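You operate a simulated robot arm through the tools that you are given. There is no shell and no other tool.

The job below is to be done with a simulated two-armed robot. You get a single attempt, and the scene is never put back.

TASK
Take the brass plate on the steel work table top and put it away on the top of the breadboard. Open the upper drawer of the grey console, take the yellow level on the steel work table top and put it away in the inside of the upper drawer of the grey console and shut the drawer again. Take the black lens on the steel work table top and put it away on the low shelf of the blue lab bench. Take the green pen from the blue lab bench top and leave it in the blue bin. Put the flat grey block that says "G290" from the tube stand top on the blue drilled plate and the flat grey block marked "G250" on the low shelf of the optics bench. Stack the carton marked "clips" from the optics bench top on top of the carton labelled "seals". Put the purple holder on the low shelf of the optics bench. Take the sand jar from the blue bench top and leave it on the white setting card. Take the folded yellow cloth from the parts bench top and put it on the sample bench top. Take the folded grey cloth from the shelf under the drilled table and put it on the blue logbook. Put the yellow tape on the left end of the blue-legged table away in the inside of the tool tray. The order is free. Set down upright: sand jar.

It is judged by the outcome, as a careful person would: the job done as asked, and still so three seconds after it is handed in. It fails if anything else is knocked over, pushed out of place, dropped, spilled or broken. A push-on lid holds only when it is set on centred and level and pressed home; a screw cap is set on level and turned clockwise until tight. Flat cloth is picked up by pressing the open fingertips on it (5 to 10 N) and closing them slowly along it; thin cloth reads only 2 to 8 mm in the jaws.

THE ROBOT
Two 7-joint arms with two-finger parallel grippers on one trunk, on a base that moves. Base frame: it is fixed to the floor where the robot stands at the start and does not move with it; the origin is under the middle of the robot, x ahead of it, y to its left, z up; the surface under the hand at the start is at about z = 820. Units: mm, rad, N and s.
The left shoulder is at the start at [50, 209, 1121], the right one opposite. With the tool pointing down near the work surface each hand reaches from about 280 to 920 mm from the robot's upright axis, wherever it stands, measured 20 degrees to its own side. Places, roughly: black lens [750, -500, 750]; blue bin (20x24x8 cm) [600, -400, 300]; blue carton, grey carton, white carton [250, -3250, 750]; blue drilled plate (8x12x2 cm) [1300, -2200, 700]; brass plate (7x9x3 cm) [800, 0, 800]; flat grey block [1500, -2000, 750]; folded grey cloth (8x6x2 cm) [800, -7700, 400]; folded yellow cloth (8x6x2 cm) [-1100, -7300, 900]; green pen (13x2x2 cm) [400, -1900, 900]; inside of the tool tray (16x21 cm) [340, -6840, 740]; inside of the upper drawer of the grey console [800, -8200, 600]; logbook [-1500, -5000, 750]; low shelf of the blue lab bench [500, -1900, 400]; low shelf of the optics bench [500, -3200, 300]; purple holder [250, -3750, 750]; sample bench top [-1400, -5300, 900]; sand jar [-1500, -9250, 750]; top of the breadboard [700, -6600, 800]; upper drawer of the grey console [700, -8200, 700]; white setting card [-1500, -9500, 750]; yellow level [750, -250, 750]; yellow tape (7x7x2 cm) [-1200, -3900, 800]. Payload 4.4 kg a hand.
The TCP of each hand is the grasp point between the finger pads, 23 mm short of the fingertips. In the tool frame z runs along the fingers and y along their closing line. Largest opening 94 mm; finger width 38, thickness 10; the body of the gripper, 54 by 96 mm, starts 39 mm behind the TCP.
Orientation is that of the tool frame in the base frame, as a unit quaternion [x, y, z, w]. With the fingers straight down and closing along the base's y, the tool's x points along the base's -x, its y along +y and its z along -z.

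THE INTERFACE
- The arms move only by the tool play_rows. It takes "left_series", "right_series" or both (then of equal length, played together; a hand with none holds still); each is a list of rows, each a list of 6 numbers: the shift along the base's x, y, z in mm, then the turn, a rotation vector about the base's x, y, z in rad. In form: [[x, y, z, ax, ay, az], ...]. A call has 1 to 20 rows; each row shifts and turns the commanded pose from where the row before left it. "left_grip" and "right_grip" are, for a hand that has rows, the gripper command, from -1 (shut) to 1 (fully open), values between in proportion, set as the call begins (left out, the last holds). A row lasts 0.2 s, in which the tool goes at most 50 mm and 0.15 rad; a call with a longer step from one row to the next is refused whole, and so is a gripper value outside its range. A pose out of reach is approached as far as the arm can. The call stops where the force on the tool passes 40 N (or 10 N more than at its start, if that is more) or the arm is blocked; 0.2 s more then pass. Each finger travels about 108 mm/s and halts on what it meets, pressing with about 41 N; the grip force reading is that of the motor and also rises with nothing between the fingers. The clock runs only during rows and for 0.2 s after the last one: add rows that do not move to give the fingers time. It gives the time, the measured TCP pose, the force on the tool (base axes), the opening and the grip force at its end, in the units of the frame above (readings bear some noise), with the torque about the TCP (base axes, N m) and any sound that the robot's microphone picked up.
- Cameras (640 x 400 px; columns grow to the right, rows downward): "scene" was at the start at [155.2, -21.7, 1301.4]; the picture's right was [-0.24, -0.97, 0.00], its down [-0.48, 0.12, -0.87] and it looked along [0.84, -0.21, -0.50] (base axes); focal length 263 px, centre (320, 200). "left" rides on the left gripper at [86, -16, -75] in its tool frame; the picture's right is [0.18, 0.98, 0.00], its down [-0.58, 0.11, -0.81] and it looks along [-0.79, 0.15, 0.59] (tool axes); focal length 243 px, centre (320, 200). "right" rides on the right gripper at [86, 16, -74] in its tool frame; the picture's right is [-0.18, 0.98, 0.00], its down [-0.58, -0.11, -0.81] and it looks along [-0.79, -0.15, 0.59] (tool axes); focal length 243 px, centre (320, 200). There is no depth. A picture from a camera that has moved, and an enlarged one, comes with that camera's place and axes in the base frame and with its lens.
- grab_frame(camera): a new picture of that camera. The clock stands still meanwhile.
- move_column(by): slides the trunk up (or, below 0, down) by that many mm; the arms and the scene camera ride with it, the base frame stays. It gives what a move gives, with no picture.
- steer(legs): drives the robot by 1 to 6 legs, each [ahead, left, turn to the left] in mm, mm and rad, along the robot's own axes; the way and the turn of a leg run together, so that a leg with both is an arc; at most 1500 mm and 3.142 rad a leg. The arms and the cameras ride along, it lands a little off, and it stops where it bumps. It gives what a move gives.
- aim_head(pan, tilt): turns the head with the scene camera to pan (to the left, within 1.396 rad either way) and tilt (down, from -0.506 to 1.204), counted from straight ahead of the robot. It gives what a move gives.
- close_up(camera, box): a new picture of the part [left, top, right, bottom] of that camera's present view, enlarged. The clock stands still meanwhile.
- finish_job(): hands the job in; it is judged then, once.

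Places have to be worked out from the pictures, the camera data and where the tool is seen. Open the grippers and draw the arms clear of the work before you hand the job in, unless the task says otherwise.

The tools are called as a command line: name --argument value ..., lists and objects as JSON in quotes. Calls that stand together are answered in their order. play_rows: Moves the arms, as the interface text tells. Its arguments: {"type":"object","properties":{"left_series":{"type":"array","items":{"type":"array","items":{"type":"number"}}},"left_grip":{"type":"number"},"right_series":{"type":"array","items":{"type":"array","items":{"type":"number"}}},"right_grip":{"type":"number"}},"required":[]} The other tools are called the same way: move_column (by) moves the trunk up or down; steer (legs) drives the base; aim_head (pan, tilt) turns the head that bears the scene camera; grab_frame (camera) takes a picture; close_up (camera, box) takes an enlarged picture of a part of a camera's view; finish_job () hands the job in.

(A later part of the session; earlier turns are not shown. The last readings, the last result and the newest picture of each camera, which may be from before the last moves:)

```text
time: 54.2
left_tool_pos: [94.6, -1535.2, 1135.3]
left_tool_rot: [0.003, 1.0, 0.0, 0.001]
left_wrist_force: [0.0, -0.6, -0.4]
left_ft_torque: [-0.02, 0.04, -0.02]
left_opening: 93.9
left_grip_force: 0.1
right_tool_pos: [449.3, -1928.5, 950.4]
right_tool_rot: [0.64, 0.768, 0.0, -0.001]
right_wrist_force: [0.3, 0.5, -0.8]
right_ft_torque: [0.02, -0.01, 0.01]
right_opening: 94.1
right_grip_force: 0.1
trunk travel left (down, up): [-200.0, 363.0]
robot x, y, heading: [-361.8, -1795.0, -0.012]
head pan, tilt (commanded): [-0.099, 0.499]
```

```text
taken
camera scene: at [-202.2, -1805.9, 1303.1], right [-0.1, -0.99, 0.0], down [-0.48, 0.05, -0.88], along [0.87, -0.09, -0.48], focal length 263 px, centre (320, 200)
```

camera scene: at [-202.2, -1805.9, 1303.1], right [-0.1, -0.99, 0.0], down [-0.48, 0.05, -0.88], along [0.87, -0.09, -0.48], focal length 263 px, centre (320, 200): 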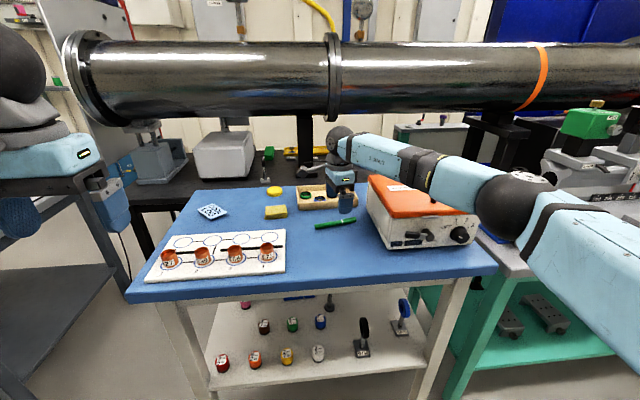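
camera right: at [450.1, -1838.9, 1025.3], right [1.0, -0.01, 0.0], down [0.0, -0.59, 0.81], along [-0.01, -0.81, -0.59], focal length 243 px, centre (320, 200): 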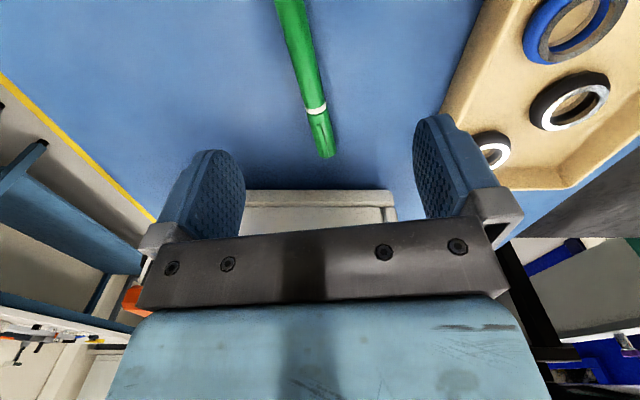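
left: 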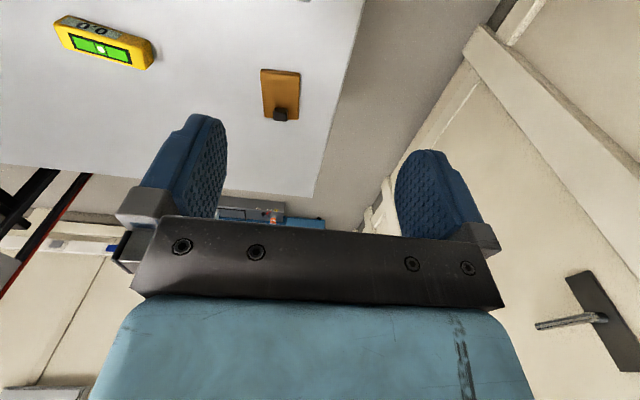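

The pen's centre computes to [440,-1930]; I shift 9 mm and descend, the last millimetres finely to feel for the top.

play_rows --right_series '[[-9, -2, -20, 0, 0, 0], [0, 0, -25, 0, 0, 0], [0, 0, -15, 0, 0, 0], [0, 0, -5, 0, 0, 0], [0, 0, -4, 0, 0, 0], [0, 0, 0, 0, 0, 0]]'

grab_frame --camera "right"

close_up --camera "scene" --box '[260, 150, 420, 250]'

```text
time: 55.6
left_tool_pos: [92.9, -1535.8, 1135.1]
left_tool_rot: [0.002, 1.0, 0.0, 0.001]
left_wrist_force: [0.2, 1.0, -0.2]
left_ft_torque: [0.0, 0.01, -0.02]
left_opening: 94.0
left_grip_force: 0.0
right_tool_pos: [440.6, -1928.2, 884.3]
right_tool_rot: [0.641, 0.768, -0.001, 0.0]
right_wrist_force: [4.7, -1.6, 12.0]
right_ft_torque: [0.11, -0.44, 0.07]
right_opening: 94.0
right_grip_force: 0.1
trunk travel left (down, up): [-200.0, 363.0]
robot x, y, heading: [-360.7, -1796.0, -0.007]
head pan, tilt (commanded): [-0.099, 0.499]
```

```text
taken
camera right: at [441.4, -1839.5, 958.3], right [1.0, -0.01, 0.0], down [0.0, -0.59, 0.81], along [-0.01, -0.81, -0.59], focal length 243 px, centre (320, 200)
```

right: 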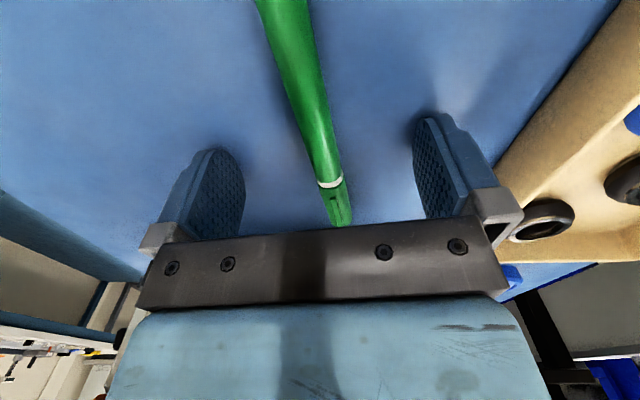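

```text
4.00 times, centred on (340, 200) of scene
camera zoom: at [-203.2, -1805.9, 1303.5], right [-0.1, -0.99, 0.0], down [-0.48, 0.05, -0.88], along [0.87, -0.09, -0.48], focal length 1052 px, centre (240, 200)
```

zoom: 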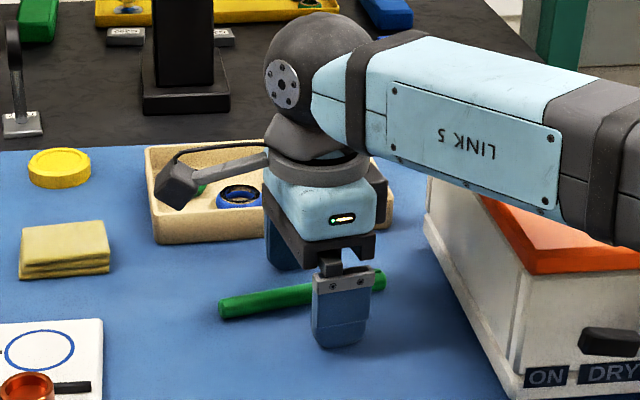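

The fingertips rest on the bench at TCP z≈884 (12 N), the pen between them. I raise 2 mm, close, and lift.

play_rows --right_series '[[0, 0, 3, 0, 0, 0], [0, 0, 0, 0, 0, 0]]'

play_rows --right_series '[[0, 0, 0, 0, 0, 0], [0, 0, 0, 0, 0, 0], [0, 0, 0, 0, 0, 0], [0, 0, 0, 0, 0, 0], [0, 0, 0, 0, 0, 0]]' --right_grip -1

play_rows --right_series '[[0, 0, 10, 0, 0, 0], [0, 0, 30, 0, 0, 0], [0, 0, 40, 0, 0, 0], [-20, 0, 40, 0, 0, 0], [-20, 0, 40, 0, 0, 0], [-20, 0, 40, 0, 0, 0]]'

grab_frame --camera "right"

grab_frame --camera "scene"

```text
time: 56.2
left_tool_pos: [94.1, -1534.0, 1136.1]
left_tool_rot: [0.002, 1.0, 0.0, 0.0]
left_wrist_force: [-0.1, -0.4, -0.2]
left_ft_torque: [-0.03, 0.04, 0.03]
left_opening: 93.9
left_grip_force: 0.0
right_tool_pos: [439.9, -1928.4, 883.4]
right_tool_rot: [0.641, 0.768, -0.001, -0.001]
right_wrist_force: [3.7, -0.1, 4.6]
right_ft_torque: [0.06, -0.28, -0.06]
right_opening: 93.9
right_grip_force: 0.0
trunk travel left (down, up): [-200.0, 363.0]
robot x, y, heading: [-360.5, -1799.9, -0.004]
head pan, tilt (commanded): [-0.099, 0.499]
```

```text
time: 57.4
left_tool_pos: [94.5, -1535.8, 1135.6]
left_tool_rot: [0.003, 1.0, 0.0, 0.0]
left_wrist_force: [0.1, 0.3, 0.5]
left_ft_torque: [-0.02, 0.0, -0.02]
left_opening: 94.1
left_grip_force: 0.0
right_tool_pos: [440.4, -1928.3, 883.0]
right_tool_rot: [0.641, 0.767, -0.001, -0.001]
right_wrist_force: [0.0, 0.3, 0.7]
right_ft_torque: [-0.01, 0.01, -0.03]
right_opening: 14.1
right_grip_force: 40.4
trunk travel left (down, up): [-200.0, 363.0]
robot x, y, heading: [-360.3, -1796.8, -0.004]
head pan, tilt (commanded): [-0.099, 0.499]
```

```text
time: 58.8
left_tool_pos: [93.4, -1534.8, 1135.6]
left_tool_rot: [0.003, 1.0, 0.0, 0.0]
left_wrist_force: [-0.4, 0.2, 0.1]
left_ft_torque: [-0.02, 0.01, 0.0]
left_opening: 94.0
left_grip_force: 0.0
right_tool_pos: [379.4, -1926.7, 1085.4]
right_tool_rot: [0.641, 0.768, -0.001, -0.001]
right_wrist_force: [-1.3, -0.3, 0.3]
right_ft_torque: [-0.01, 0.02, -0.02]
right_opening: 14.1
right_grip_force: 41.0
trunk travel left (down, up): [-200.0, 363.0]
robot x, y, heading: [-362.1, -1797.0, -0.003]
head pan, tilt (commanded): [-0.099, 0.499]
```

```text
taken
camera right: at [380.1, -1838.3, 1161.3], right [1.0, -0.01, 0.0], down [0.0, -0.59, 0.81], along [-0.01, -0.81, -0.59], focal length 243 px, centre (320, 200)
```

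right: 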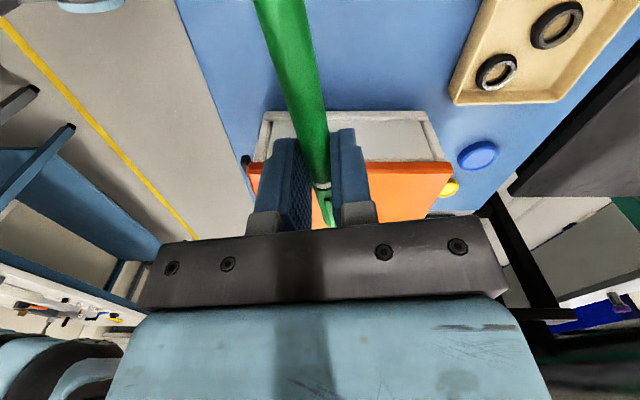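

```text
taken
camera scene: at [-203.3, -1805.9, 1303.3], right [-0.1, -0.99, 0.0], down [-0.48, 0.05, -0.88], along [0.87, -0.09, -0.48], focal length 263 px, centre (320, 200)
```

scene: 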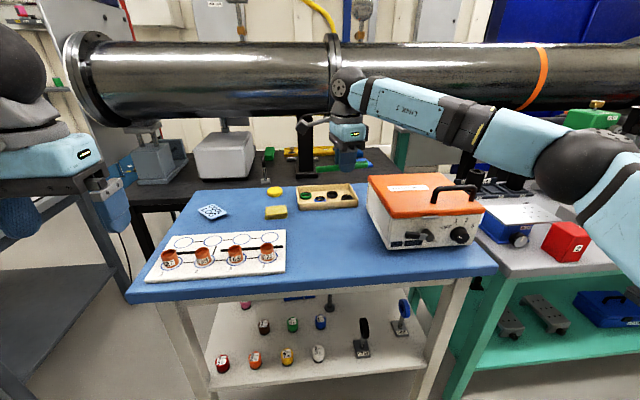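

The pen is held (14.1 mm opening). I turn the hand back, tuck the arm, and drive back to the steel table to look at the bin on its low shelf.

play_rows --right_series '[[-29, -22, 3, 0, 0, 0.139], [-29, -22, 3, 0, 0, 0.139], [-29, -22, 3, 0, 0, 0.139], [-29, -22, 3, 0, 0, 0.139], [-29, -22, 3, 0, 0, 0.139], [-29, -22, 3, 0, 0, 0.139], [-29, -22, 3, 0, 0, 0.139], [-29, -22, 3, 0, 0, 0.139], [-29, -22, 3, 0, 0, 0.139], [-29, -22, 3, 0, 0, 0.138]]'

steer --legs '[[0, 1450, 0.005]]'

aim_head --pan 0.0 --tilt 0.8

grab_frame --camera "scene"

```text
time: 61.0
left_tool_pos: [92.8, -1534.7, 1136.3]
left_tool_rot: [0.003, 1.0, 0.0, -0.001]
left_wrist_force: [-0.1, 0.2, -0.2]
left_ft_torque: [0.01, -0.01, -0.02]
left_opening: 93.8
left_grip_force: 0.2
right_tool_pos: [88.2, -2148.0, 1114.0]
right_tool_rot: [0.0, 1.0, -0.001, 0.0]
right_wrist_force: [-0.1, -0.2, -0.3]
right_ft_torque: [0.0, -0.05, 0.02]
right_opening: 14.0
right_grip_force: 40.9
trunk travel left (down, up): [-200.0, 363.0]
robot x, y, heading: [-361.8, -1796.0, -0.002]
head pan, tilt (commanded): [-0.099, 0.499]
```

```text
time: 73.5
left_tool_pos: [63.1, -110.0, 1134.2]
left_tool_rot: [-0.017, 1.0, 0.001, 0.0]
left_wrist_force: [-0.4, -0.4, 0.5]
left_ft_torque: [0.0, 0.02, 0.01]
left_opening: 94.1
left_grip_force: 0.0
right_tool_pos: [82.2, -723.5, 1113.9]
right_tool_rot: [-0.018, 1.0, -0.001, 0.0]
right_wrist_force: [-0.2, 0.7, -0.1]
right_ft_torque: [0.01, -0.02, -0.02]
right_opening: 14.2
right_grip_force: 41.3
trunk travel left (down, up): [-200.0, 363.0]
robot x, y, heading: [-383.6, -393.2, 0.033]
head pan, tilt (commanded): [-0.099, 0.499]
```

```text
time: 74.3
left_tool_pos: [63.7, -111.5, 1134.0]
left_tool_rot: [-0.017, 1.0, 0.0, 0.0]
left_wrist_force: [-0.2, -0.1, -0.1]
left_ft_torque: [0.03, 0.01, 0.05]
left_opening: 94.1
left_grip_force: 0.0
right_tool_pos: [83.4, -723.0, 1113.1]
right_tool_rot: [-0.019, 1.0, -0.003, 0.0]
right_wrist_force: [0.2, 1.2, -0.6]
right_ft_torque: [0.03, -0.02, 0.03]
right_opening: 14.0
right_grip_force: 41.2
trunk travel left (down, up): [-200.0, 363.0]
robot x, y, heading: [-383.0, -393.7, 0.036]
head pan, tilt (commanded): [0.0, 0.799]
```

```text
taken
camera scene: at [-232.8, -384.8, 1277.2], right [0.03, -1.0, 0.0], down [-0.72, -0.02, -0.7], along [0.7, 0.02, -0.72], focal length 263 px, centre (320, 200)
```

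scene: 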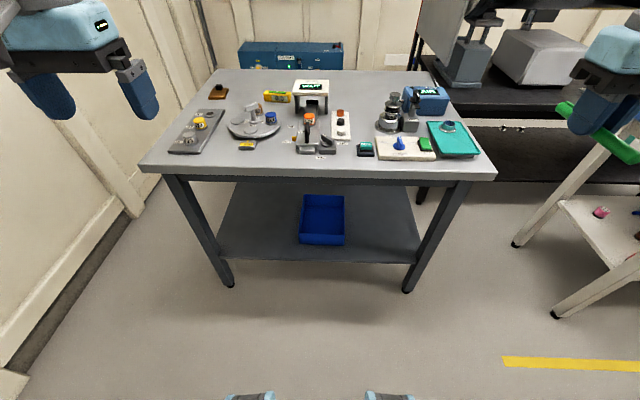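

The bin stands on the low shelf between the legs. I zoom in to measure it.

close_up --camera "scene" --box '[240, 170, 400, 270]'

close_up --camera "right" --box '[160, 0, 480, 200]'

```text
4.00 times, centred on (320, 220) of scene
camera zoom: at [-232.8, -384.8, 1277.2], right [0.03, -1.0, 0.0], down [-0.72, -0.02, -0.7], along [0.7, 0.02, -0.72], focal length 1052 px, centre (320, 120)
```

zoom: 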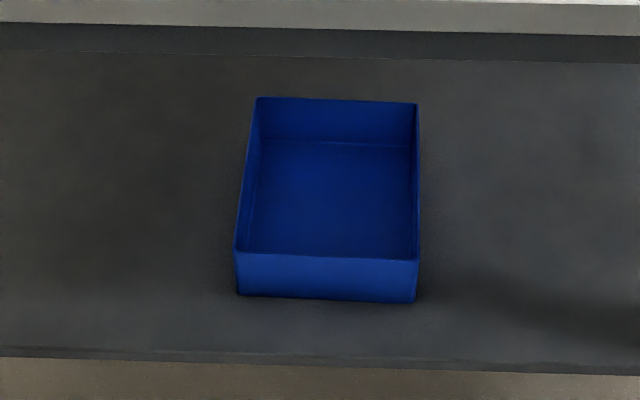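

```text
2.00 times, centred on (320, 100) of right
camera zoom: at [-2.9, -709.5, 1188.9], right [0.15, 0.99, 0.0], down [0.58, -0.09, 0.81], along [0.8, -0.12, -0.59], focal length 485 px, centre (320, 400)
```

zoom: 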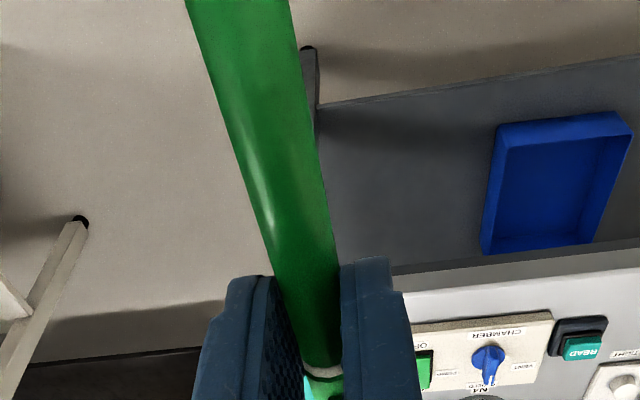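

The bin spans x 465–708, y −376±100, rim z≈345, shelf z≈265. I line the robot up, raise the left arm out of the way, lower the trunk and set the right hand low with 45° pitch before driving in under the table.

steer --legs '[[0, 195, -0.036]]'

play_rows --left_series '[[-15, 0, 30, 0, 0, 0], [-15, 0, 30, 0, 0, 0], [-15, 0, 30, 0, 0, 0], [-15, 0, 30, 0, 0, 0], [-15, 0, 30, 0, 0, 0], [-15, 0, 20, 0, 0, 0]]' --right_series '[[0, 0, 0, 0, -0.131, 0], [0, 0, 0, 0, -0.131, 0], [0, 0, 0, 0, -0.131, 0], [0, 0, 0, 0, -0.131, 0], [0, 0, 0, 0, -0.131, 0], [0, 0, 0, 0, -0.131, 0]]'

move_column --by -200

grab_frame --camera "scene"

```text
time: 76.7
left_tool_pos: [73.5, 61.8, 1135.3]
left_tool_rot: [0.004, 1.0, -0.001, 0.0]
left_wrist_force: [0.3, 1.1, -0.5]
left_ft_torque: [0.04, -0.01, 0.0]
left_opening: 93.7
left_grip_force: 0.1
right_tool_pos: [66.5, -551.2, 1113.0]
right_tool_rot: [0.004, 1.0, -0.002, 0.0]
right_wrist_force: [-0.5, 0.0, 0.9]
right_ft_torque: [-0.02, 0.01, 0.04]
right_opening: 14.4
right_grip_force: 41.3
trunk travel left (down, up): [-200.0, 363.0]
robot x, y, heading: [-382.4, -201.1, -0.01]
head pan, tilt (commanded): [0.0, 0.799]
```

```text
time: 78.0
left_tool_pos: [-21.4, 60.3, 1306.8]
left_tool_rot: [0.005, 1.0, -0.001, 0.001]
left_wrist_force: [-0.4, -0.6, 0.6]
left_ft_torque: [0.02, 0.01, -0.05]
left_opening: 94.1
left_grip_force: 0.1
right_tool_pos: [65.8, -552.6, 1114.5]
right_tool_rot: [0.004, 0.923, -0.001, 0.384]
right_wrist_force: [-0.8, -0.2, -0.3]
right_ft_torque: [0.0, 0.0, 0.01]
right_opening: 14.1
right_grip_force: 40.8
trunk travel left (down, up): [-200.0, 363.0]
robot x, y, heading: [-379.9, -200.3, -0.014]
head pan, tilt (commanded): [0.0, 0.799]
```

```text
time: 80.2
left_tool_pos: [-17.9, 60.4, 1105.9]
left_tool_rot: [0.004, 1.0, -0.001, 0.0]
left_wrist_force: [0.1, 0.1, -0.3]
left_ft_torque: [0.01, 0.02, -0.02]
left_opening: 94.1
left_grip_force: 0.0
right_tool_pos: [65.8, -551.6, 913.8]
right_tool_rot: [0.004, 0.924, -0.001, 0.383]
right_wrist_force: [1.2, -0.6, 0.8]
right_ft_torque: [0.01, 0.02, 0.03]
right_opening: 14.3
right_grip_force: 41.0
trunk travel left (down, up): [0.0, 563.0]
robot x, y, heading: [-383.1, -199.2, -0.006]
head pan, tilt (commanded): [0.0, 0.799]
```

```text
taken
camera scene: at [-235.3, -199.7, 1077.3], right [-0.01, -1.0, 0.0], down [-0.72, 0.01, -0.7], along [0.7, -0.01, -0.72], focal length 263 px, centre (320, 200)
```

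scene: 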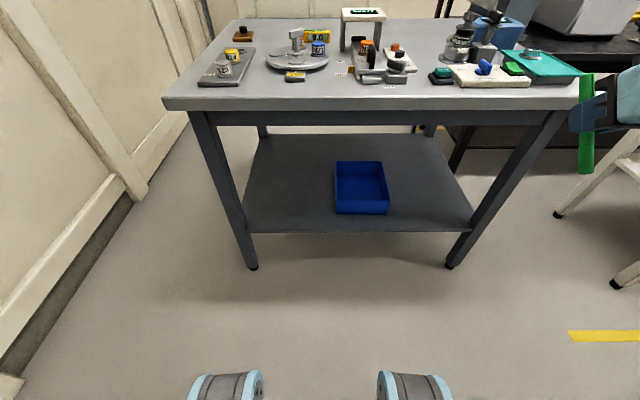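

The right hand with the pen is in front of the table. I lower it diagonally to about [200,-385,500], still outside the table edge.

play_rows --right_series '[[20, 17, -40, 0, 0, 0], [20, 17, -40, 0, 0, 0], [20, 17, -40, 0, 0, 0], [20, 17, -40, 0, 0, 0], [20, 17, -40, 0, 0, 0], [10, 17, -40, 0, 0, 0], [10, 17, -40, 0, 0, 0], [10, 17, -40, 0, 0, 0], [5, 17, -40, 0, 0, 0], [5, 14, -40, 0, 0, 0]]'

grab_frame --camera "scene"

grab_frame --camera "right"

```text
time: 82.4
left_tool_pos: [-18.8, 61.2, 1105.5]
left_tool_rot: [0.005, 1.0, -0.001, 0.0]
left_wrist_force: [-0.4, -0.3, 0.5]
left_ft_torque: [-0.01, 0.04, -0.02]
left_opening: 93.9
left_grip_force: 0.0
right_tool_pos: [209.5, -387.6, 515.8]
right_tool_rot: [0.004, 0.923, -0.001, 0.384]
right_wrist_force: [0.1, -0.5, 1.4]
right_ft_torque: [0.0, -0.03, 0.0]
right_opening: 14.1
right_grip_force: 41.1
trunk travel left (down, up): [0.0, 563.0]
robot x, y, heading: [-379.5, -199.2, -0.005]
head pan, tilt (commanded): [0.0, 0.799]
```

```text
taken
camera scene: at [-235.0, -199.1, 1077.1], right [-0.01, -1.0, 0.0], down [-0.72, 0.01, -0.7], along [0.7, -0.01, -0.72], focal length 263 px, centre (320, 200)
```

scene: 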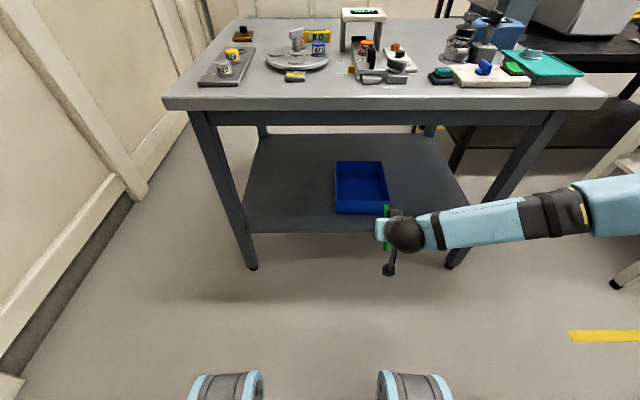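

```text
taken
camera right: at [95.8, -369.4, 508.7], right [0.14, 0.98, 0.13], down [-0.16, -0.11, 0.98], along [0.98, -0.16, 0.14], focal length 243 px, centre (320, 200)
```

right: 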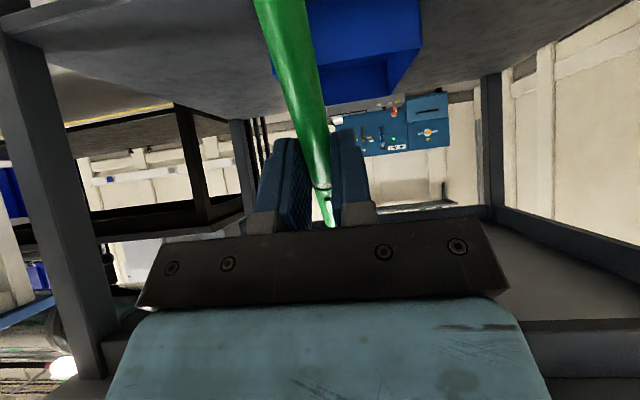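

The hand is low, clear of the table. To keep the elbow outside the table I drive forward only 120 mm and then reach in with the arm.

steer --legs '[[120, 0, 0.005]]'

play_rows --right_series '[[30, 3, -10, 0, 0, 0], [30, 3, -10, 0, 0, 0], [30, 3, -10, 0, 0, 0], [30, 3, -5, 0, 0, 0], [0, 0, 0, 0, 0, 0]]'

grab_frame --camera "scene"

grab_frame --camera "right"

```text
time: 83.7
left_tool_pos: [102.0, 61.2, 1105.0]
left_tool_rot: [0.001, 1.0, 0.0, -0.001]
left_wrist_force: [0.6, -0.4, 0.6]
left_ft_torque: [0.0, 0.02, 0.0]
left_opening: 94.2
left_grip_force: 0.0
right_tool_pos: [330.8, -385.4, 515.1]
right_tool_rot: [0.002, 0.924, 0.0, 0.383]
right_wrist_force: [0.4, -0.1, -0.2]
right_ft_torque: [-0.01, 0.0, 0.0]
right_opening: 14.2
right_grip_force: 40.6
trunk travel left (down, up): [0.0, 563.0]
robot x, y, heading: [-263.4, -197.3, -0.005]
head pan, tilt (commanded): [0.0, 0.799]
```

```text
time: 84.9
left_tool_pos: [100.7, 61.7, 1106.6]
left_tool_rot: [0.003, 1.0, 0.0, -0.001]
left_wrist_force: [0.8, 0.8, 0.2]
left_ft_torque: [0.0, -0.01, 0.0]
left_opening: 94.2
left_grip_force: 0.0
right_tool_pos: [449.8, -373.5, 479.7]
right_tool_rot: [0.002, 0.924, 0.0, 0.383]
right_wrist_force: [-0.5, 0.2, -0.1]
right_ft_torque: [0.04, 0.03, -0.02]
right_opening: 14.2
right_grip_force: 40.8
trunk travel left (down, up): [0.0, 563.0]
robot x, y, heading: [-262.9, -198.7, 0.0]
head pan, tilt (commanded): [0.0, 0.799]
```

```text
taken
camera scene: at [-113.6, -199.9, 1077.2], right [0.0, -1.0, 0.0], down [-0.72, 0.0, -0.7], along [0.7, 0.0, -0.72], focal length 263 px, centre (320, 200)
```

scene: 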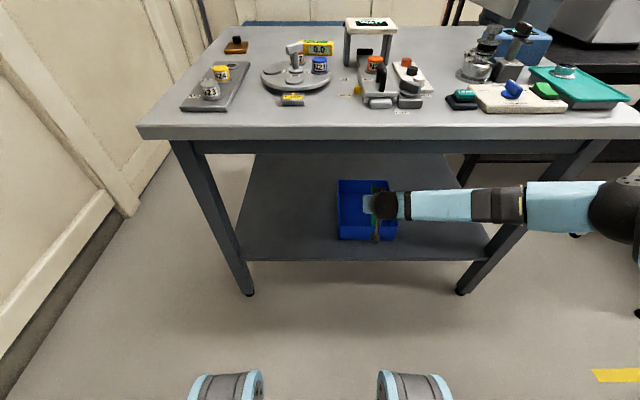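

```text
taken
camera right: at [336.9, -356.6, 472.5], right [0.13, 0.98, 0.13], down [-0.16, -0.11, 0.98], along [0.98, -0.15, 0.14], focal length 243 px, centre (320, 200)
```

right: 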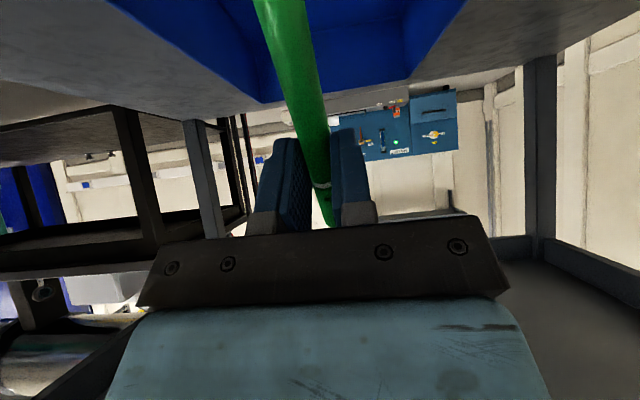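

The hand is over the bin, aligned within a few millimetres. I steepen the hand by 15° so that the camera clears the rim, move to the bin's middle and lower the pen.

play_rows --right_series '[[30, 2, 0, 0, 0.13, 0], [30, 2, 0, 0, 0.13, 0], [35, 1, -10, 0, 0, 0], [5, 0, -30, 0, 0, 0], [0, 0, -30, 0, 0, 0], [0, 0, -30, 0, 0, 0], [0, 0, -20, 0, 0, 0], [0, 0, 0, 0, 0, 0]]'

grab_frame --camera "scene"

grab_frame --camera "right"

```text
time: 86.7
left_tool_pos: [102.1, 60.8, 1106.0]
left_tool_rot: [0.002, 1.0, 0.0, -0.001]
left_wrist_force: [-0.3, -0.1, -0.4]
left_ft_torque: [0.04, 0.01, 0.01]
left_opening: 93.8
left_grip_force: 0.0
right_tool_pos: [550.9, -367.3, 360.0]
right_tool_rot: [0.002, 0.966, 0.001, 0.26]
right_wrist_force: [1.0, 0.7, 1.6]
right_ft_torque: [-0.01, 0.02, 0.01]
right_opening: 14.1
right_grip_force: 41.1
trunk travel left (down, up): [0.0, 563.0]
robot x, y, heading: [-261.8, -202.1, -0.001]
head pan, tilt (commanded): [0.0, 0.799]
```

```text
taken
camera scene: at [-113.7, -199.8, 1077.2], right [0.0, -1.0, 0.0], down [-0.72, 0.0, -0.7], along [0.7, 0.0, -0.72], focal length 263 px, centre (320, 200)
```

scene: 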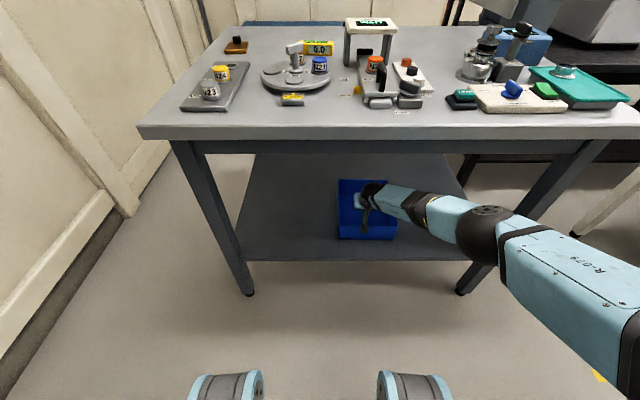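

```text
taken
camera right: at [439.8, -350.5, 382.5], right [0.16, 0.98, 0.09], down [0.1, -0.11, 0.99], along [0.98, -0.15, -0.11], focal length 243 px, centre (320, 200)
```

right: 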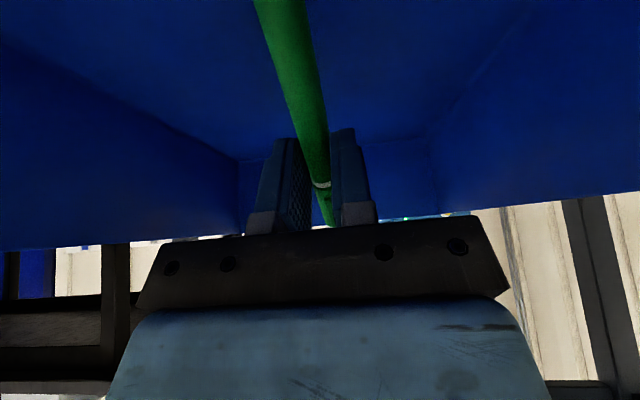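

The pen is inside the bin walls. I lower another 25 mm and open the fingers.

play_rows --right_series '[[0, 0, -12, 0, 0, 0], [0, 0, -12, 0, 0, 0], [0, 0, 0, 0, 0, 0]]'

play_rows --right_series '[[0, 0, 0, 0, 0, 0], [0, 0, 0, 0, 0, 0], [0, 0, 0, 0, 0, 0], [0, 0, 0, 0, 0, 0]]' --right_grip 0.3

play_rows --right_series '[[-5, 0, 20, 0, 0, 0], [-10, 0, 35, 0, 0, 0], [-10, 0, 35, 0, 0, 0], [-35, -2, 20, 0, -0.13, 0], [-40, -3, 10, 0, -0.13, 0], [-40, -3, 0, 0, 0, 0]]'

grab_frame --camera "right"

close_up --camera "scene" --box '[280, 160, 440, 260]'

```text
time: 87.1
left_tool_pos: [99.3, 60.7, 1106.3]
left_tool_rot: [0.002, 1.0, 0.0, 0.001]
left_wrist_force: [-0.2, 0.1, 0.7]
left_ft_torque: [0.0, 0.01, 0.01]
left_opening: 93.9
left_grip_force: 0.0
right_tool_pos: [555.2, -367.8, 358.4]
right_tool_rot: [0.001, 0.964, 0.001, 0.267]
right_wrist_force: [-0.7, 2.5, 21.6]
right_ft_torque: [-0.04, 0.86, -0.09]
right_opening: 14.1
right_grip_force: 40.4
right hand out of reach, approached as far as the arm can: row 2
trunk travel left (down, up): [0.0, 563.0]
robot x, y, heading: [-261.5, -198.1, -0.003]
head pan, tilt (commanded): [0.0, 0.799]
stopped in row 2 (right hand): the force on the tool passed its limit at 43 N (the readings are from after the stop); the commanded pose is now the measured one
```

```text
time: 88.1
left_tool_pos: [102.2, 61.7, 1104.9]
left_tool_rot: [0.002, 1.0, 0.0, 0.0]
left_wrist_force: [0.2, 0.1, 0.2]
left_ft_torque: [-0.01, -0.01, 0.02]
left_opening: 93.8
left_grip_force: 0.1
right_tool_pos: [554.0, -367.4, 352.1]
right_tool_rot: [0.002, 0.965, 0.001, 0.263]
right_wrist_force: [0.2, -0.8, -0.3]
right_ft_torque: [-0.01, -0.03, -0.01]
right_opening: 61.0
right_grip_force: 0.1
trunk travel left (down, up): [0.0, 563.0]
robot x, y, heading: [-263.9, -202.0, -0.008]
head pan, tilt (commanded): [0.0, 0.799]
```

```text
time: 89.5
left_tool_pos: [102.2, 61.3, 1105.2]
left_tool_rot: [0.002, 1.0, -0.001, 0.001]
left_wrist_force: [0.7, 0.6, 0.6]
left_ft_torque: [-0.01, 0.01, 0.04]
left_opening: 94.1
left_grip_force: 0.1
right_tool_pos: [415.2, -377.2, 470.9]
right_tool_rot: [0.002, 0.922, 0.001, 0.387]
right_wrist_force: [0.4, 0.0, 0.8]
right_ft_torque: [-0.01, -0.02, -0.02]
right_opening: 61.1
right_grip_force: 0.0
trunk travel left (down, up): [0.0, 563.0]
robot x, y, heading: [-260.8, -201.8, -0.007]
head pan, tilt (commanded): [0.0, 0.799]
```

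```text
taken
camera right: at [300.5, -359.7, 463.0], right [0.13, 0.98, 0.14], down [-0.17, -0.11, 0.98], along [0.98, -0.15, 0.15], focal length 243 px, centre (320, 200)
```

right: 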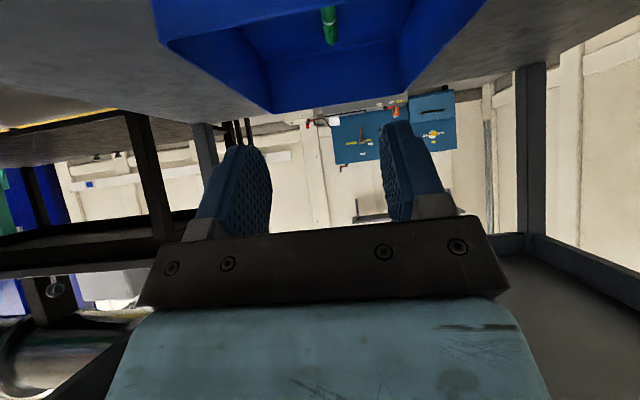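

```text
4.00 times, centred on (360, 210) of scene
camera zoom: at [-113.9, -200.1, 1077.3], right [0.0, -1.0, 0.0], down [-0.72, 0.0, -0.7], along [0.7, 0.0, -0.72], focal length 1052 px, centre (160, 160)
```

zoom: 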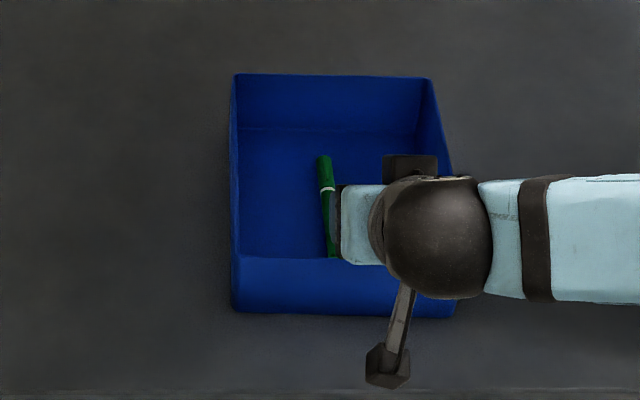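

The pen lies inside the bin. I pull the right hand back out from under the table, drive back a little, and raise the trunk.

play_rows --right_series '[[-40, -3, 12, 0, 0, 0], [-40, -3, 12, 0, 0, 0], [-40, -3, 15, 0, 0, 0], [-40, -3, 15, 0, 0, 0], [-35, -3, 15, 0, 0, 0]]' --right_grip 1

steer --legs '[[-130, 0, 0]]'

move_column --by 200

play_rows --right_series '[[-10, -15, 40, 0, 0.131, 0], [-10, -15, 40, 0, 0.131, 0], [-10, -15, 40, 0, 0.131, 0], [0, -15, 40, 0, 0.131, 0], [0, -15, 40, 0, 0.131, 0], [0, -15, 40, 0, 0.131, 0], [0, -15, 40, 0, 0, 0], [0, -15, 40, 0, 0, 0], [0, -15, 40, 0, 0, 0]]'

aim_head --pan 0.05 --tilt 0.6

grab_frame --camera "scene"

```text
time: 90.7
left_tool_pos: [101.2, 61.1, 1105.0]
left_tool_rot: [0.002, 1.0, 0.0, 0.001]
left_wrist_force: [0.2, -0.3, 1.2]
left_ft_torque: [-0.02, 0.01, 0.01]
left_opening: 93.9
left_grip_force: 0.1
right_tool_pos: [221.5, -383.6, 548.7]
right_tool_rot: [0.002, 0.924, -0.001, 0.383]
right_wrist_force: [-0.6, 0.1, -0.4]
right_ft_torque: [0.02, -0.03, 0.0]
right_opening: 94.0
right_grip_force: 0.0
right hand out of reach, approached as far as the arm can: row 4, 5
trunk travel left (down, up): [0.0, 563.0]
robot x, y, heading: [-258.8, -197.6, -0.003]
head pan, tilt (commanded): [0.0, 0.799]
```

```text
time: 92.0
left_tool_pos: [-27.3, 62.1, 1105.5]
left_tool_rot: [0.003, 1.0, 0.001, 0.0]
left_wrist_force: [0.0, -0.3, 0.3]
left_ft_torque: [0.01, 0.01, 0.03]
left_opening: 94.0
left_grip_force: 0.0
right_tool_pos: [92.3, -383.5, 547.4]
right_tool_rot: [0.004, 0.924, -0.003, 0.383]
right_wrist_force: [-0.3, 0.4, -0.2]
right_ft_torque: [0.01, -0.03, -0.01]
right_opening: 94.1
right_grip_force: 0.0
trunk travel left (down, up): [0.0, 563.0]
robot x, y, heading: [-387.7, -199.8, -0.005]
head pan, tilt (commanded): [0.0, 0.799]
```

```text
time: 94.2
left_tool_pos: [-26.1, 61.2, 1305.1]
left_tool_rot: [0.003, 1.0, 0.0, 0.0]
left_wrist_force: [-0.1, 0.2, 0.5]
left_ft_torque: [0.03, -0.02, -0.06]
left_opening: 94.1
left_grip_force: 0.1
right_tool_pos: [92.5, -382.2, 748.3]
right_tool_rot: [0.004, 0.923, -0.002, 0.384]
right_wrist_force: [0.0, -0.9, 0.3]
right_ft_torque: [0.02, 0.0, 0.02]
right_opening: 93.8
right_grip_force: 0.0
trunk travel left (down, up): [-200.0, 363.0]
robot x, y, heading: [-390.7, -199.7, -0.004]
head pan, tilt (commanded): [0.0, 0.799]
```

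```text
time: 96.2
left_tool_pos: [-28.1, 60.7, 1305.5]
left_tool_rot: [0.003, 1.0, 0.0, 0.001]
left_wrist_force: [0.0, -0.5, 0.2]
left_ft_torque: [0.01, -0.01, 0.0]
left_opening: 94.0
left_grip_force: 0.0
right_tool_pos: [62.5, -517.7, 1110.9]
right_tool_rot: [0.002, 1.0, -0.003, 0.0]
right_wrist_force: [-0.1, 0.1, 0.4]
right_ft_torque: [-0.03, -0.03, -0.01]
right_opening: 94.1
right_grip_force: 0.1
trunk travel left (down, up): [-200.0, 363.0]
robot x, y, heading: [-392.9, -204.1, -0.005]
head pan, tilt (commanded): [0.0, 0.799]
```

```text
time: 96.9
left_tool_pos: [-27.5, 61.5, 1306.0]
left_tool_rot: [0.002, 1.0, 0.001, 0.0]
left_wrist_force: [0.6, 0.1, 0.3]
left_ft_torque: [-0.02, 0.02, 0.01]
left_opening: 94.0
left_grip_force: 0.0
right_tool_pos: [63.0, -515.9, 1110.5]
right_tool_rot: [0.003, 1.0, -0.003, 0.0]
right_wrist_force: [0.2, -0.4, 0.7]
right_ft_torque: [-0.01, 0.0, 0.03]
right_opening: 93.6
right_grip_force: 0.0
trunk travel left (down, up): [-200.0, 363.0]
robot x, y, heading: [-389.5, -202.8, -0.004]
head pan, tilt (commanded): [0.051, 0.6]
```

```text
taken
camera scene: at [-235.4, -195.0, 1294.0], right [0.04, -1.0, 0.0], down [-0.56, -0.03, -0.82], along [0.82, 0.04, -0.57], focal length 263 px, centre (320, 200)
```

scene: 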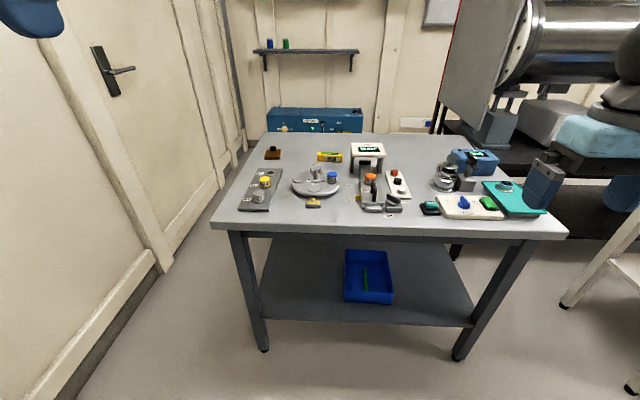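

The pen is visible lying in the bin. I drive back up to the table, level with the brass plate and the yellow level.

steer --legs '[[0, 120, 0.004], [385, 0, 0]]'

aim_head --pan 0.0 --tilt 0.55

close_up --camera "scene" --box '[200, 150, 440, 300]'

```text
time: 100.7
left_tool_pos: [360.5, 186.9, 1305.4]
left_tool_rot: [-0.002, 1.0, -0.001, 0.0]
left_wrist_force: [1.7, 0.1, -0.2]
left_ft_torque: [0.03, 0.01, -0.01]
left_opening: 93.8
left_grip_force: 0.1
right_tool_pos: [456.0, -391.1, 1110.8]
right_tool_rot: [-0.004, 1.0, -0.003, 0.0]
right_wrist_force: [0.5, -0.5, -0.3]
right_ft_torque: [-0.03, 0.0, 0.02]
right_opening: 94.0
right_grip_force: 0.0
trunk travel left (down, up): [-200.0, 363.0]
robot x, y, heading: [0.5, -80.4, 0.003]
head pan, tilt (commanded): [0.051, 0.6]
```

```text
time: 101.3
left_tool_pos: [359.7, 186.9, 1305.8]
left_tool_rot: [-0.002, 1.0, 0.0, 0.0]
left_wrist_force: [-0.6, -0.6, 0.2]
left_ft_torque: [0.0, 0.02, 0.02]
left_opening: 93.9
left_grip_force: 0.1
right_tool_pos: [456.7, -390.4, 1111.5]
right_tool_rot: [-0.004, 1.0, -0.002, 0.0]
right_wrist_force: [0.3, 0.0, 0.1]
right_ft_torque: [0.01, -0.02, 0.01]
right_opening: 93.9
right_grip_force: 0.2
trunk travel left (down, up): [-200.0, 363.0]
robot x, y, heading: [1.5, -80.4, 0.005]
head pan, tilt (commanded): [0.0, 0.55]
```

```text
2.67 times, centred on (320, 225) of scene
camera zoom: at [156.1, -77.0, 1298.5], right [0.01, -1.0, 0.0], down [-0.52, 0.0, -0.85], along [0.85, 0.0, -0.52], focal length 701 px, centre (320, 133)
```

zoom: 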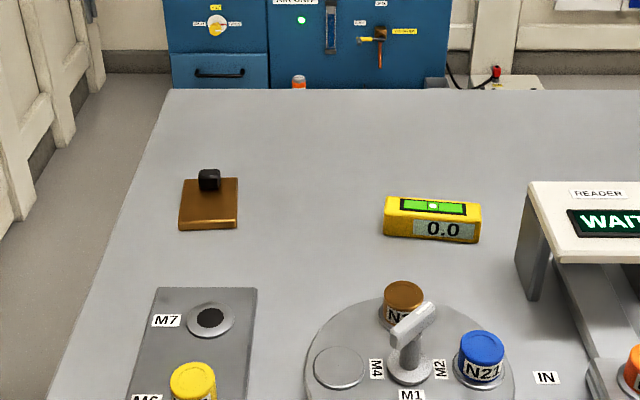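

The plate sits at about [783,47] with its knob near [800,48]; the level's long axis lies nearly along y at about [738,-193]. I bring the left hand above the plate for a closer look.

play_rows --left_series '[[34, -14, -31, 0, 0, 0], [34, -14, -31, 0, 0, 0], [34, -14, -31, 0, 0, 0], [34, -14, -31, 0, 0, 0], [34, -14, -31, 0, 0, 0], [34, -14, -31, 0, 0, 0], [34, -14, -31, 0, 0, 0], [34, -14, -31, 0, 0, 0], [34, -14, -31, 0, 0, 0], [34, -13, -31, 0, 0, 0], [0, 0, 0, 0, 0, 0]]'

grab_frame --camera "left"

```text
time: 103.7
left_tool_pos: [698.5, 47.5, 994.9]
left_tool_rot: [-0.003, 1.0, 0.0, 0.0]
left_wrist_force: [-0.3, 0.7, -0.5]
left_ft_torque: [-0.03, 0.0, 0.01]
left_opening: 93.8
left_grip_force: 0.0
right_tool_pos: [456.0, -390.7, 1110.6]
right_tool_rot: [-0.004, 1.0, -0.002, 0.001]
right_wrist_force: [-0.3, 0.7, 0.2]
right_ft_torque: [-0.01, 0.01, -0.01]
right_opening: 94.0
right_grip_force: 0.1
trunk travel left (down, up): [-200.0, 363.0]
robot x, y, heading: [-1.7, -77.7, 0.004]
head pan, tilt (commanded): [0.0, 0.55]
```

```text
taken
camera left: at [610.1, 31.3, 1070.8], right [-0.19, 0.98, 0.0], down [0.58, 0.11, 0.81], along [0.79, 0.15, -0.59], focal length 243 px, centre (320, 200)
```

left: 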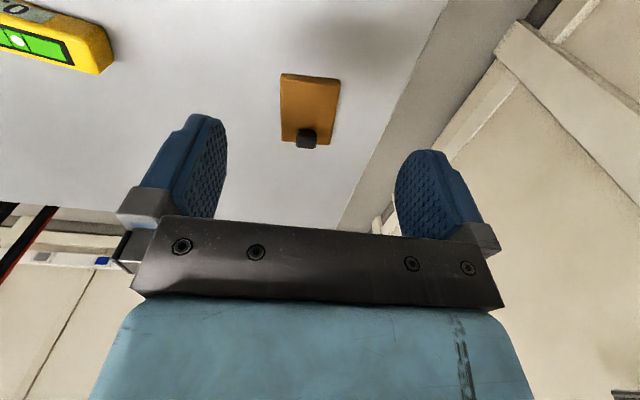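

The left camera puts the knob near [791,50] and the plate between x 731–815 and y 20–78. I move above the knob and descend to 20 mm above grasp height, then check.

play_rows --left_series '[[24, 1, -20, 0, 0, 0], [24, 1, -20, 0, 0, 0], [24, 0, -20, 0, 0, 0], [20, 0, -20, 0, 0, 0], [0, 0, -20, 0, 0, 0], [0, 0, -15, 0, 0, 0], [0, 0, 0, 0, 0, 0]]'

grab_frame --camera "left"

close_up --camera "scene" --box '[200, 130, 360, 230]'

```text
time: 105.3
left_tool_pos: [791.8, 49.1, 880.5]
left_tool_rot: [-0.002, 1.0, 0.0, 0.0]
left_wrist_force: [0.6, 0.4, 0.0]
left_ft_torque: [0.01, -0.01, -0.01]
left_opening: 93.9
left_grip_force: 0.0
right_tool_pos: [456.6, -391.2, 1110.4]
right_tool_rot: [-0.003, 1.0, -0.003, -0.001]
right_wrist_force: [0.2, 0.0, -0.9]
right_ft_torque: [-0.01, 0.01, 0.04]
right_opening: 94.2
right_grip_force: 0.2
trunk travel left (down, up): [-200.0, 363.0]
robot x, y, heading: [-2.7, -78.4, 0.008]
head pan, tilt (commanded): [0.0, 0.55]
```

```text
taken
camera left: at [703.7, 33.0, 954.4], right [-0.19, 0.98, 0.0], down [0.58, 0.11, 0.81], along [0.79, 0.15, -0.59], focal length 243 px, centre (320, 200)
```

left: 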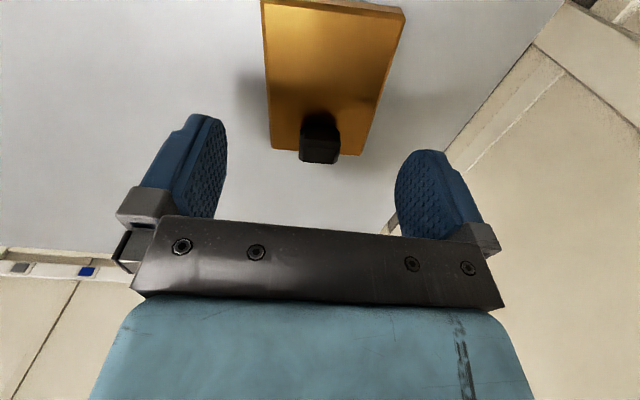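

```text
4.00 times, centred on (280, 180) of scene
camera zoom: at [155.9, -77.0, 1298.6], right [0.01, -1.0, 0.0], down [-0.52, 0.0, -0.85], along [0.85, 0.0, -0.52], focal length 1052 px, centre (480, 280)
```

zoom: 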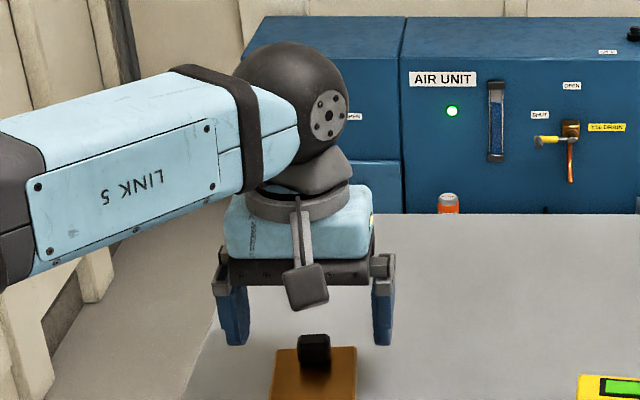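

The knob is between the fingers, at about [797,50]. I shift 5 mm forward and descend to z≈855, feeling for contact, then close.

play_rows --left_series '[[5, 0, -8, 0, 0, 0], [0, 0, -8, 0, 0, 0], [0, 0, -5, 0, 0, 0], [0, 0, -4, 0, 0, 0], [0, 0, 0, 0, 0, 0]]'

grab_frame --camera "left"

```text
time: 106.5
left_tool_pos: [795.7, 48.1, 854.2]
left_tool_rot: [-0.003, 1.0, 0.0, 0.0]
left_wrist_force: [-0.5, 0.6, 0.6]
left_ft_torque: [0.01, -0.01, 0.02]
left_opening: 93.8
left_grip_force: 0.1
right_tool_pos: [455.2, -391.9, 1110.6]
right_tool_rot: [-0.004, 1.0, -0.003, 0.0]
right_wrist_force: [-0.2, 0.2, -0.2]
right_ft_torque: [0.0, -0.04, 0.01]
right_opening: 93.8
right_grip_force: 0.0
trunk travel left (down, up): [-200.0, 363.0]
robot x, y, heading: [-0.9, -78.2, 0.009]
head pan, tilt (commanded): [0.0, 0.55]
```

```text
taken
camera left: at [708.5, 32.2, 929.3], right [-0.19, 0.98, 0.0], down [0.58, 0.11, 0.81], along [0.79, 0.15, -0.59], focal length 243 px, centre (320, 200)
```

left: 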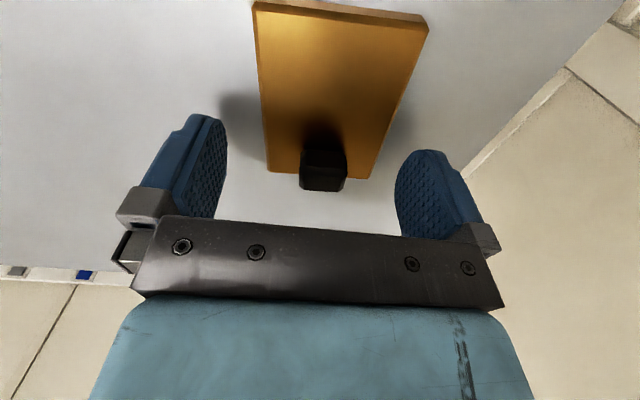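

play_rows --left_series '[[0, 0, 0, 0, 0, 0], [0, 0, 0, 0, 0, 0], [0, 0, 0, 0, 0, 0], [0, 0, 0, 0, 0, 0], [0, 0, 0, 0, 0, 0]]' --left_grip -1

play_rows --left_series '[[0, 0, 10, 0, 0, 0], [0, 0, 20, 0, 0, 0], [0, 0, 30, 0, 0, 0], [0, 0, 0, 0, 0, 0]]'

grab_frame --camera "left"

close_up --camera "scene" --box '[200, 130, 360, 230]'

```text
time: 107.7
left_tool_pos: [796.5, 49.3, 855.0]
left_tool_rot: [-0.003, 1.0, 0.0, 0.0]
left_wrist_force: [0.8, -1.0, -0.7]
left_ft_torque: [0.12, -0.09, -0.05]
left_opening: 61.5
left_grip_force: 41.6
right_tool_pos: [457.0, -391.7, 1110.3]
right_tool_rot: [-0.003, 1.0, -0.002, 0.0]
right_wrist_force: [-0.1, -0.1, -0.1]
right_ft_torque: [-0.02, 0.03, -0.05]
right_opening: 93.8
right_grip_force: 0.1
trunk travel left (down, up): [-200.0, 363.0]
robot x, y, heading: [2.6, -76.4, 0.003]
head pan, tilt (commanded): [0.0, 0.55]
```

```text
time: 108.7
left_tool_pos: [797.5, 49.6, 913.1]
left_tool_rot: [-0.002, 1.0, 0.0, -0.002]
left_wrist_force: [0.4, 0.1, -4.0]
left_ft_torque: [-0.01, -0.05, -0.01]
left_opening: 61.6
left_grip_force: 40.9
right_tool_pos: [456.6, -390.5, 1109.7]
right_tool_rot: [-0.004, 1.0, -0.002, 0.0]
right_wrist_force: [0.5, 0.4, 0.4]
right_ft_torque: [-0.03, 0.03, 0.01]
right_opening: 94.2
right_grip_force: 0.0
trunk travel left (down, up): [-200.0, 363.0]
robot x, y, heading: [1.0, -79.0, 0.005]
head pan, tilt (commanded): [0.0, 0.55]
```

```text
taken
camera left: at [710.7, 33.7, 988.0], right [-0.19, 0.98, 0.0], down [0.58, 0.11, 0.81], along [0.79, 0.15, -0.59], focal length 243 px, centre (320, 200)
```

left: 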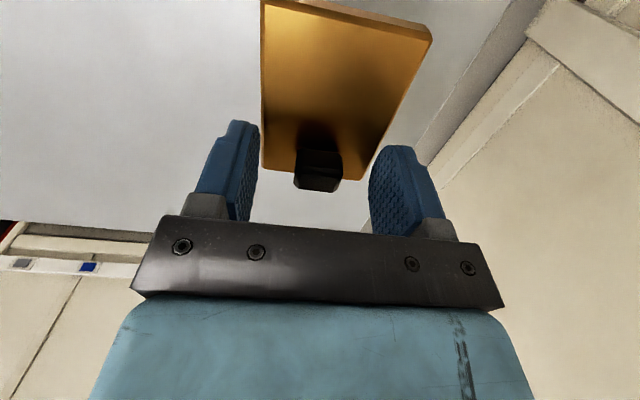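

```text
4.00 times, centred on (280, 180) of scene
camera zoom: at [157.1, -76.9, 1298.4], right [0.01, -1.0, 0.0], down [-0.52, 0.0, -0.85], along [0.85, 0.0, -0.52], focal length 1052 px, centre (480, 280)
```

zoom: 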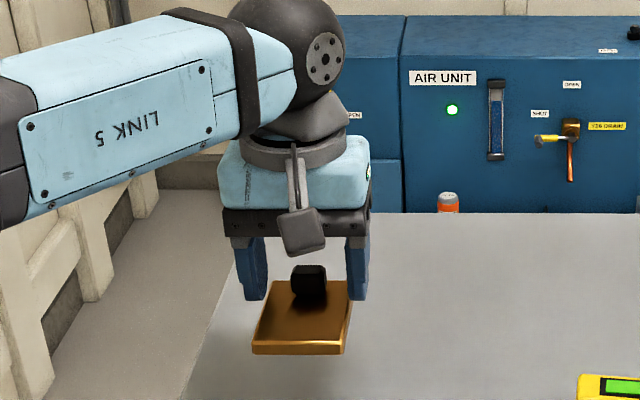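

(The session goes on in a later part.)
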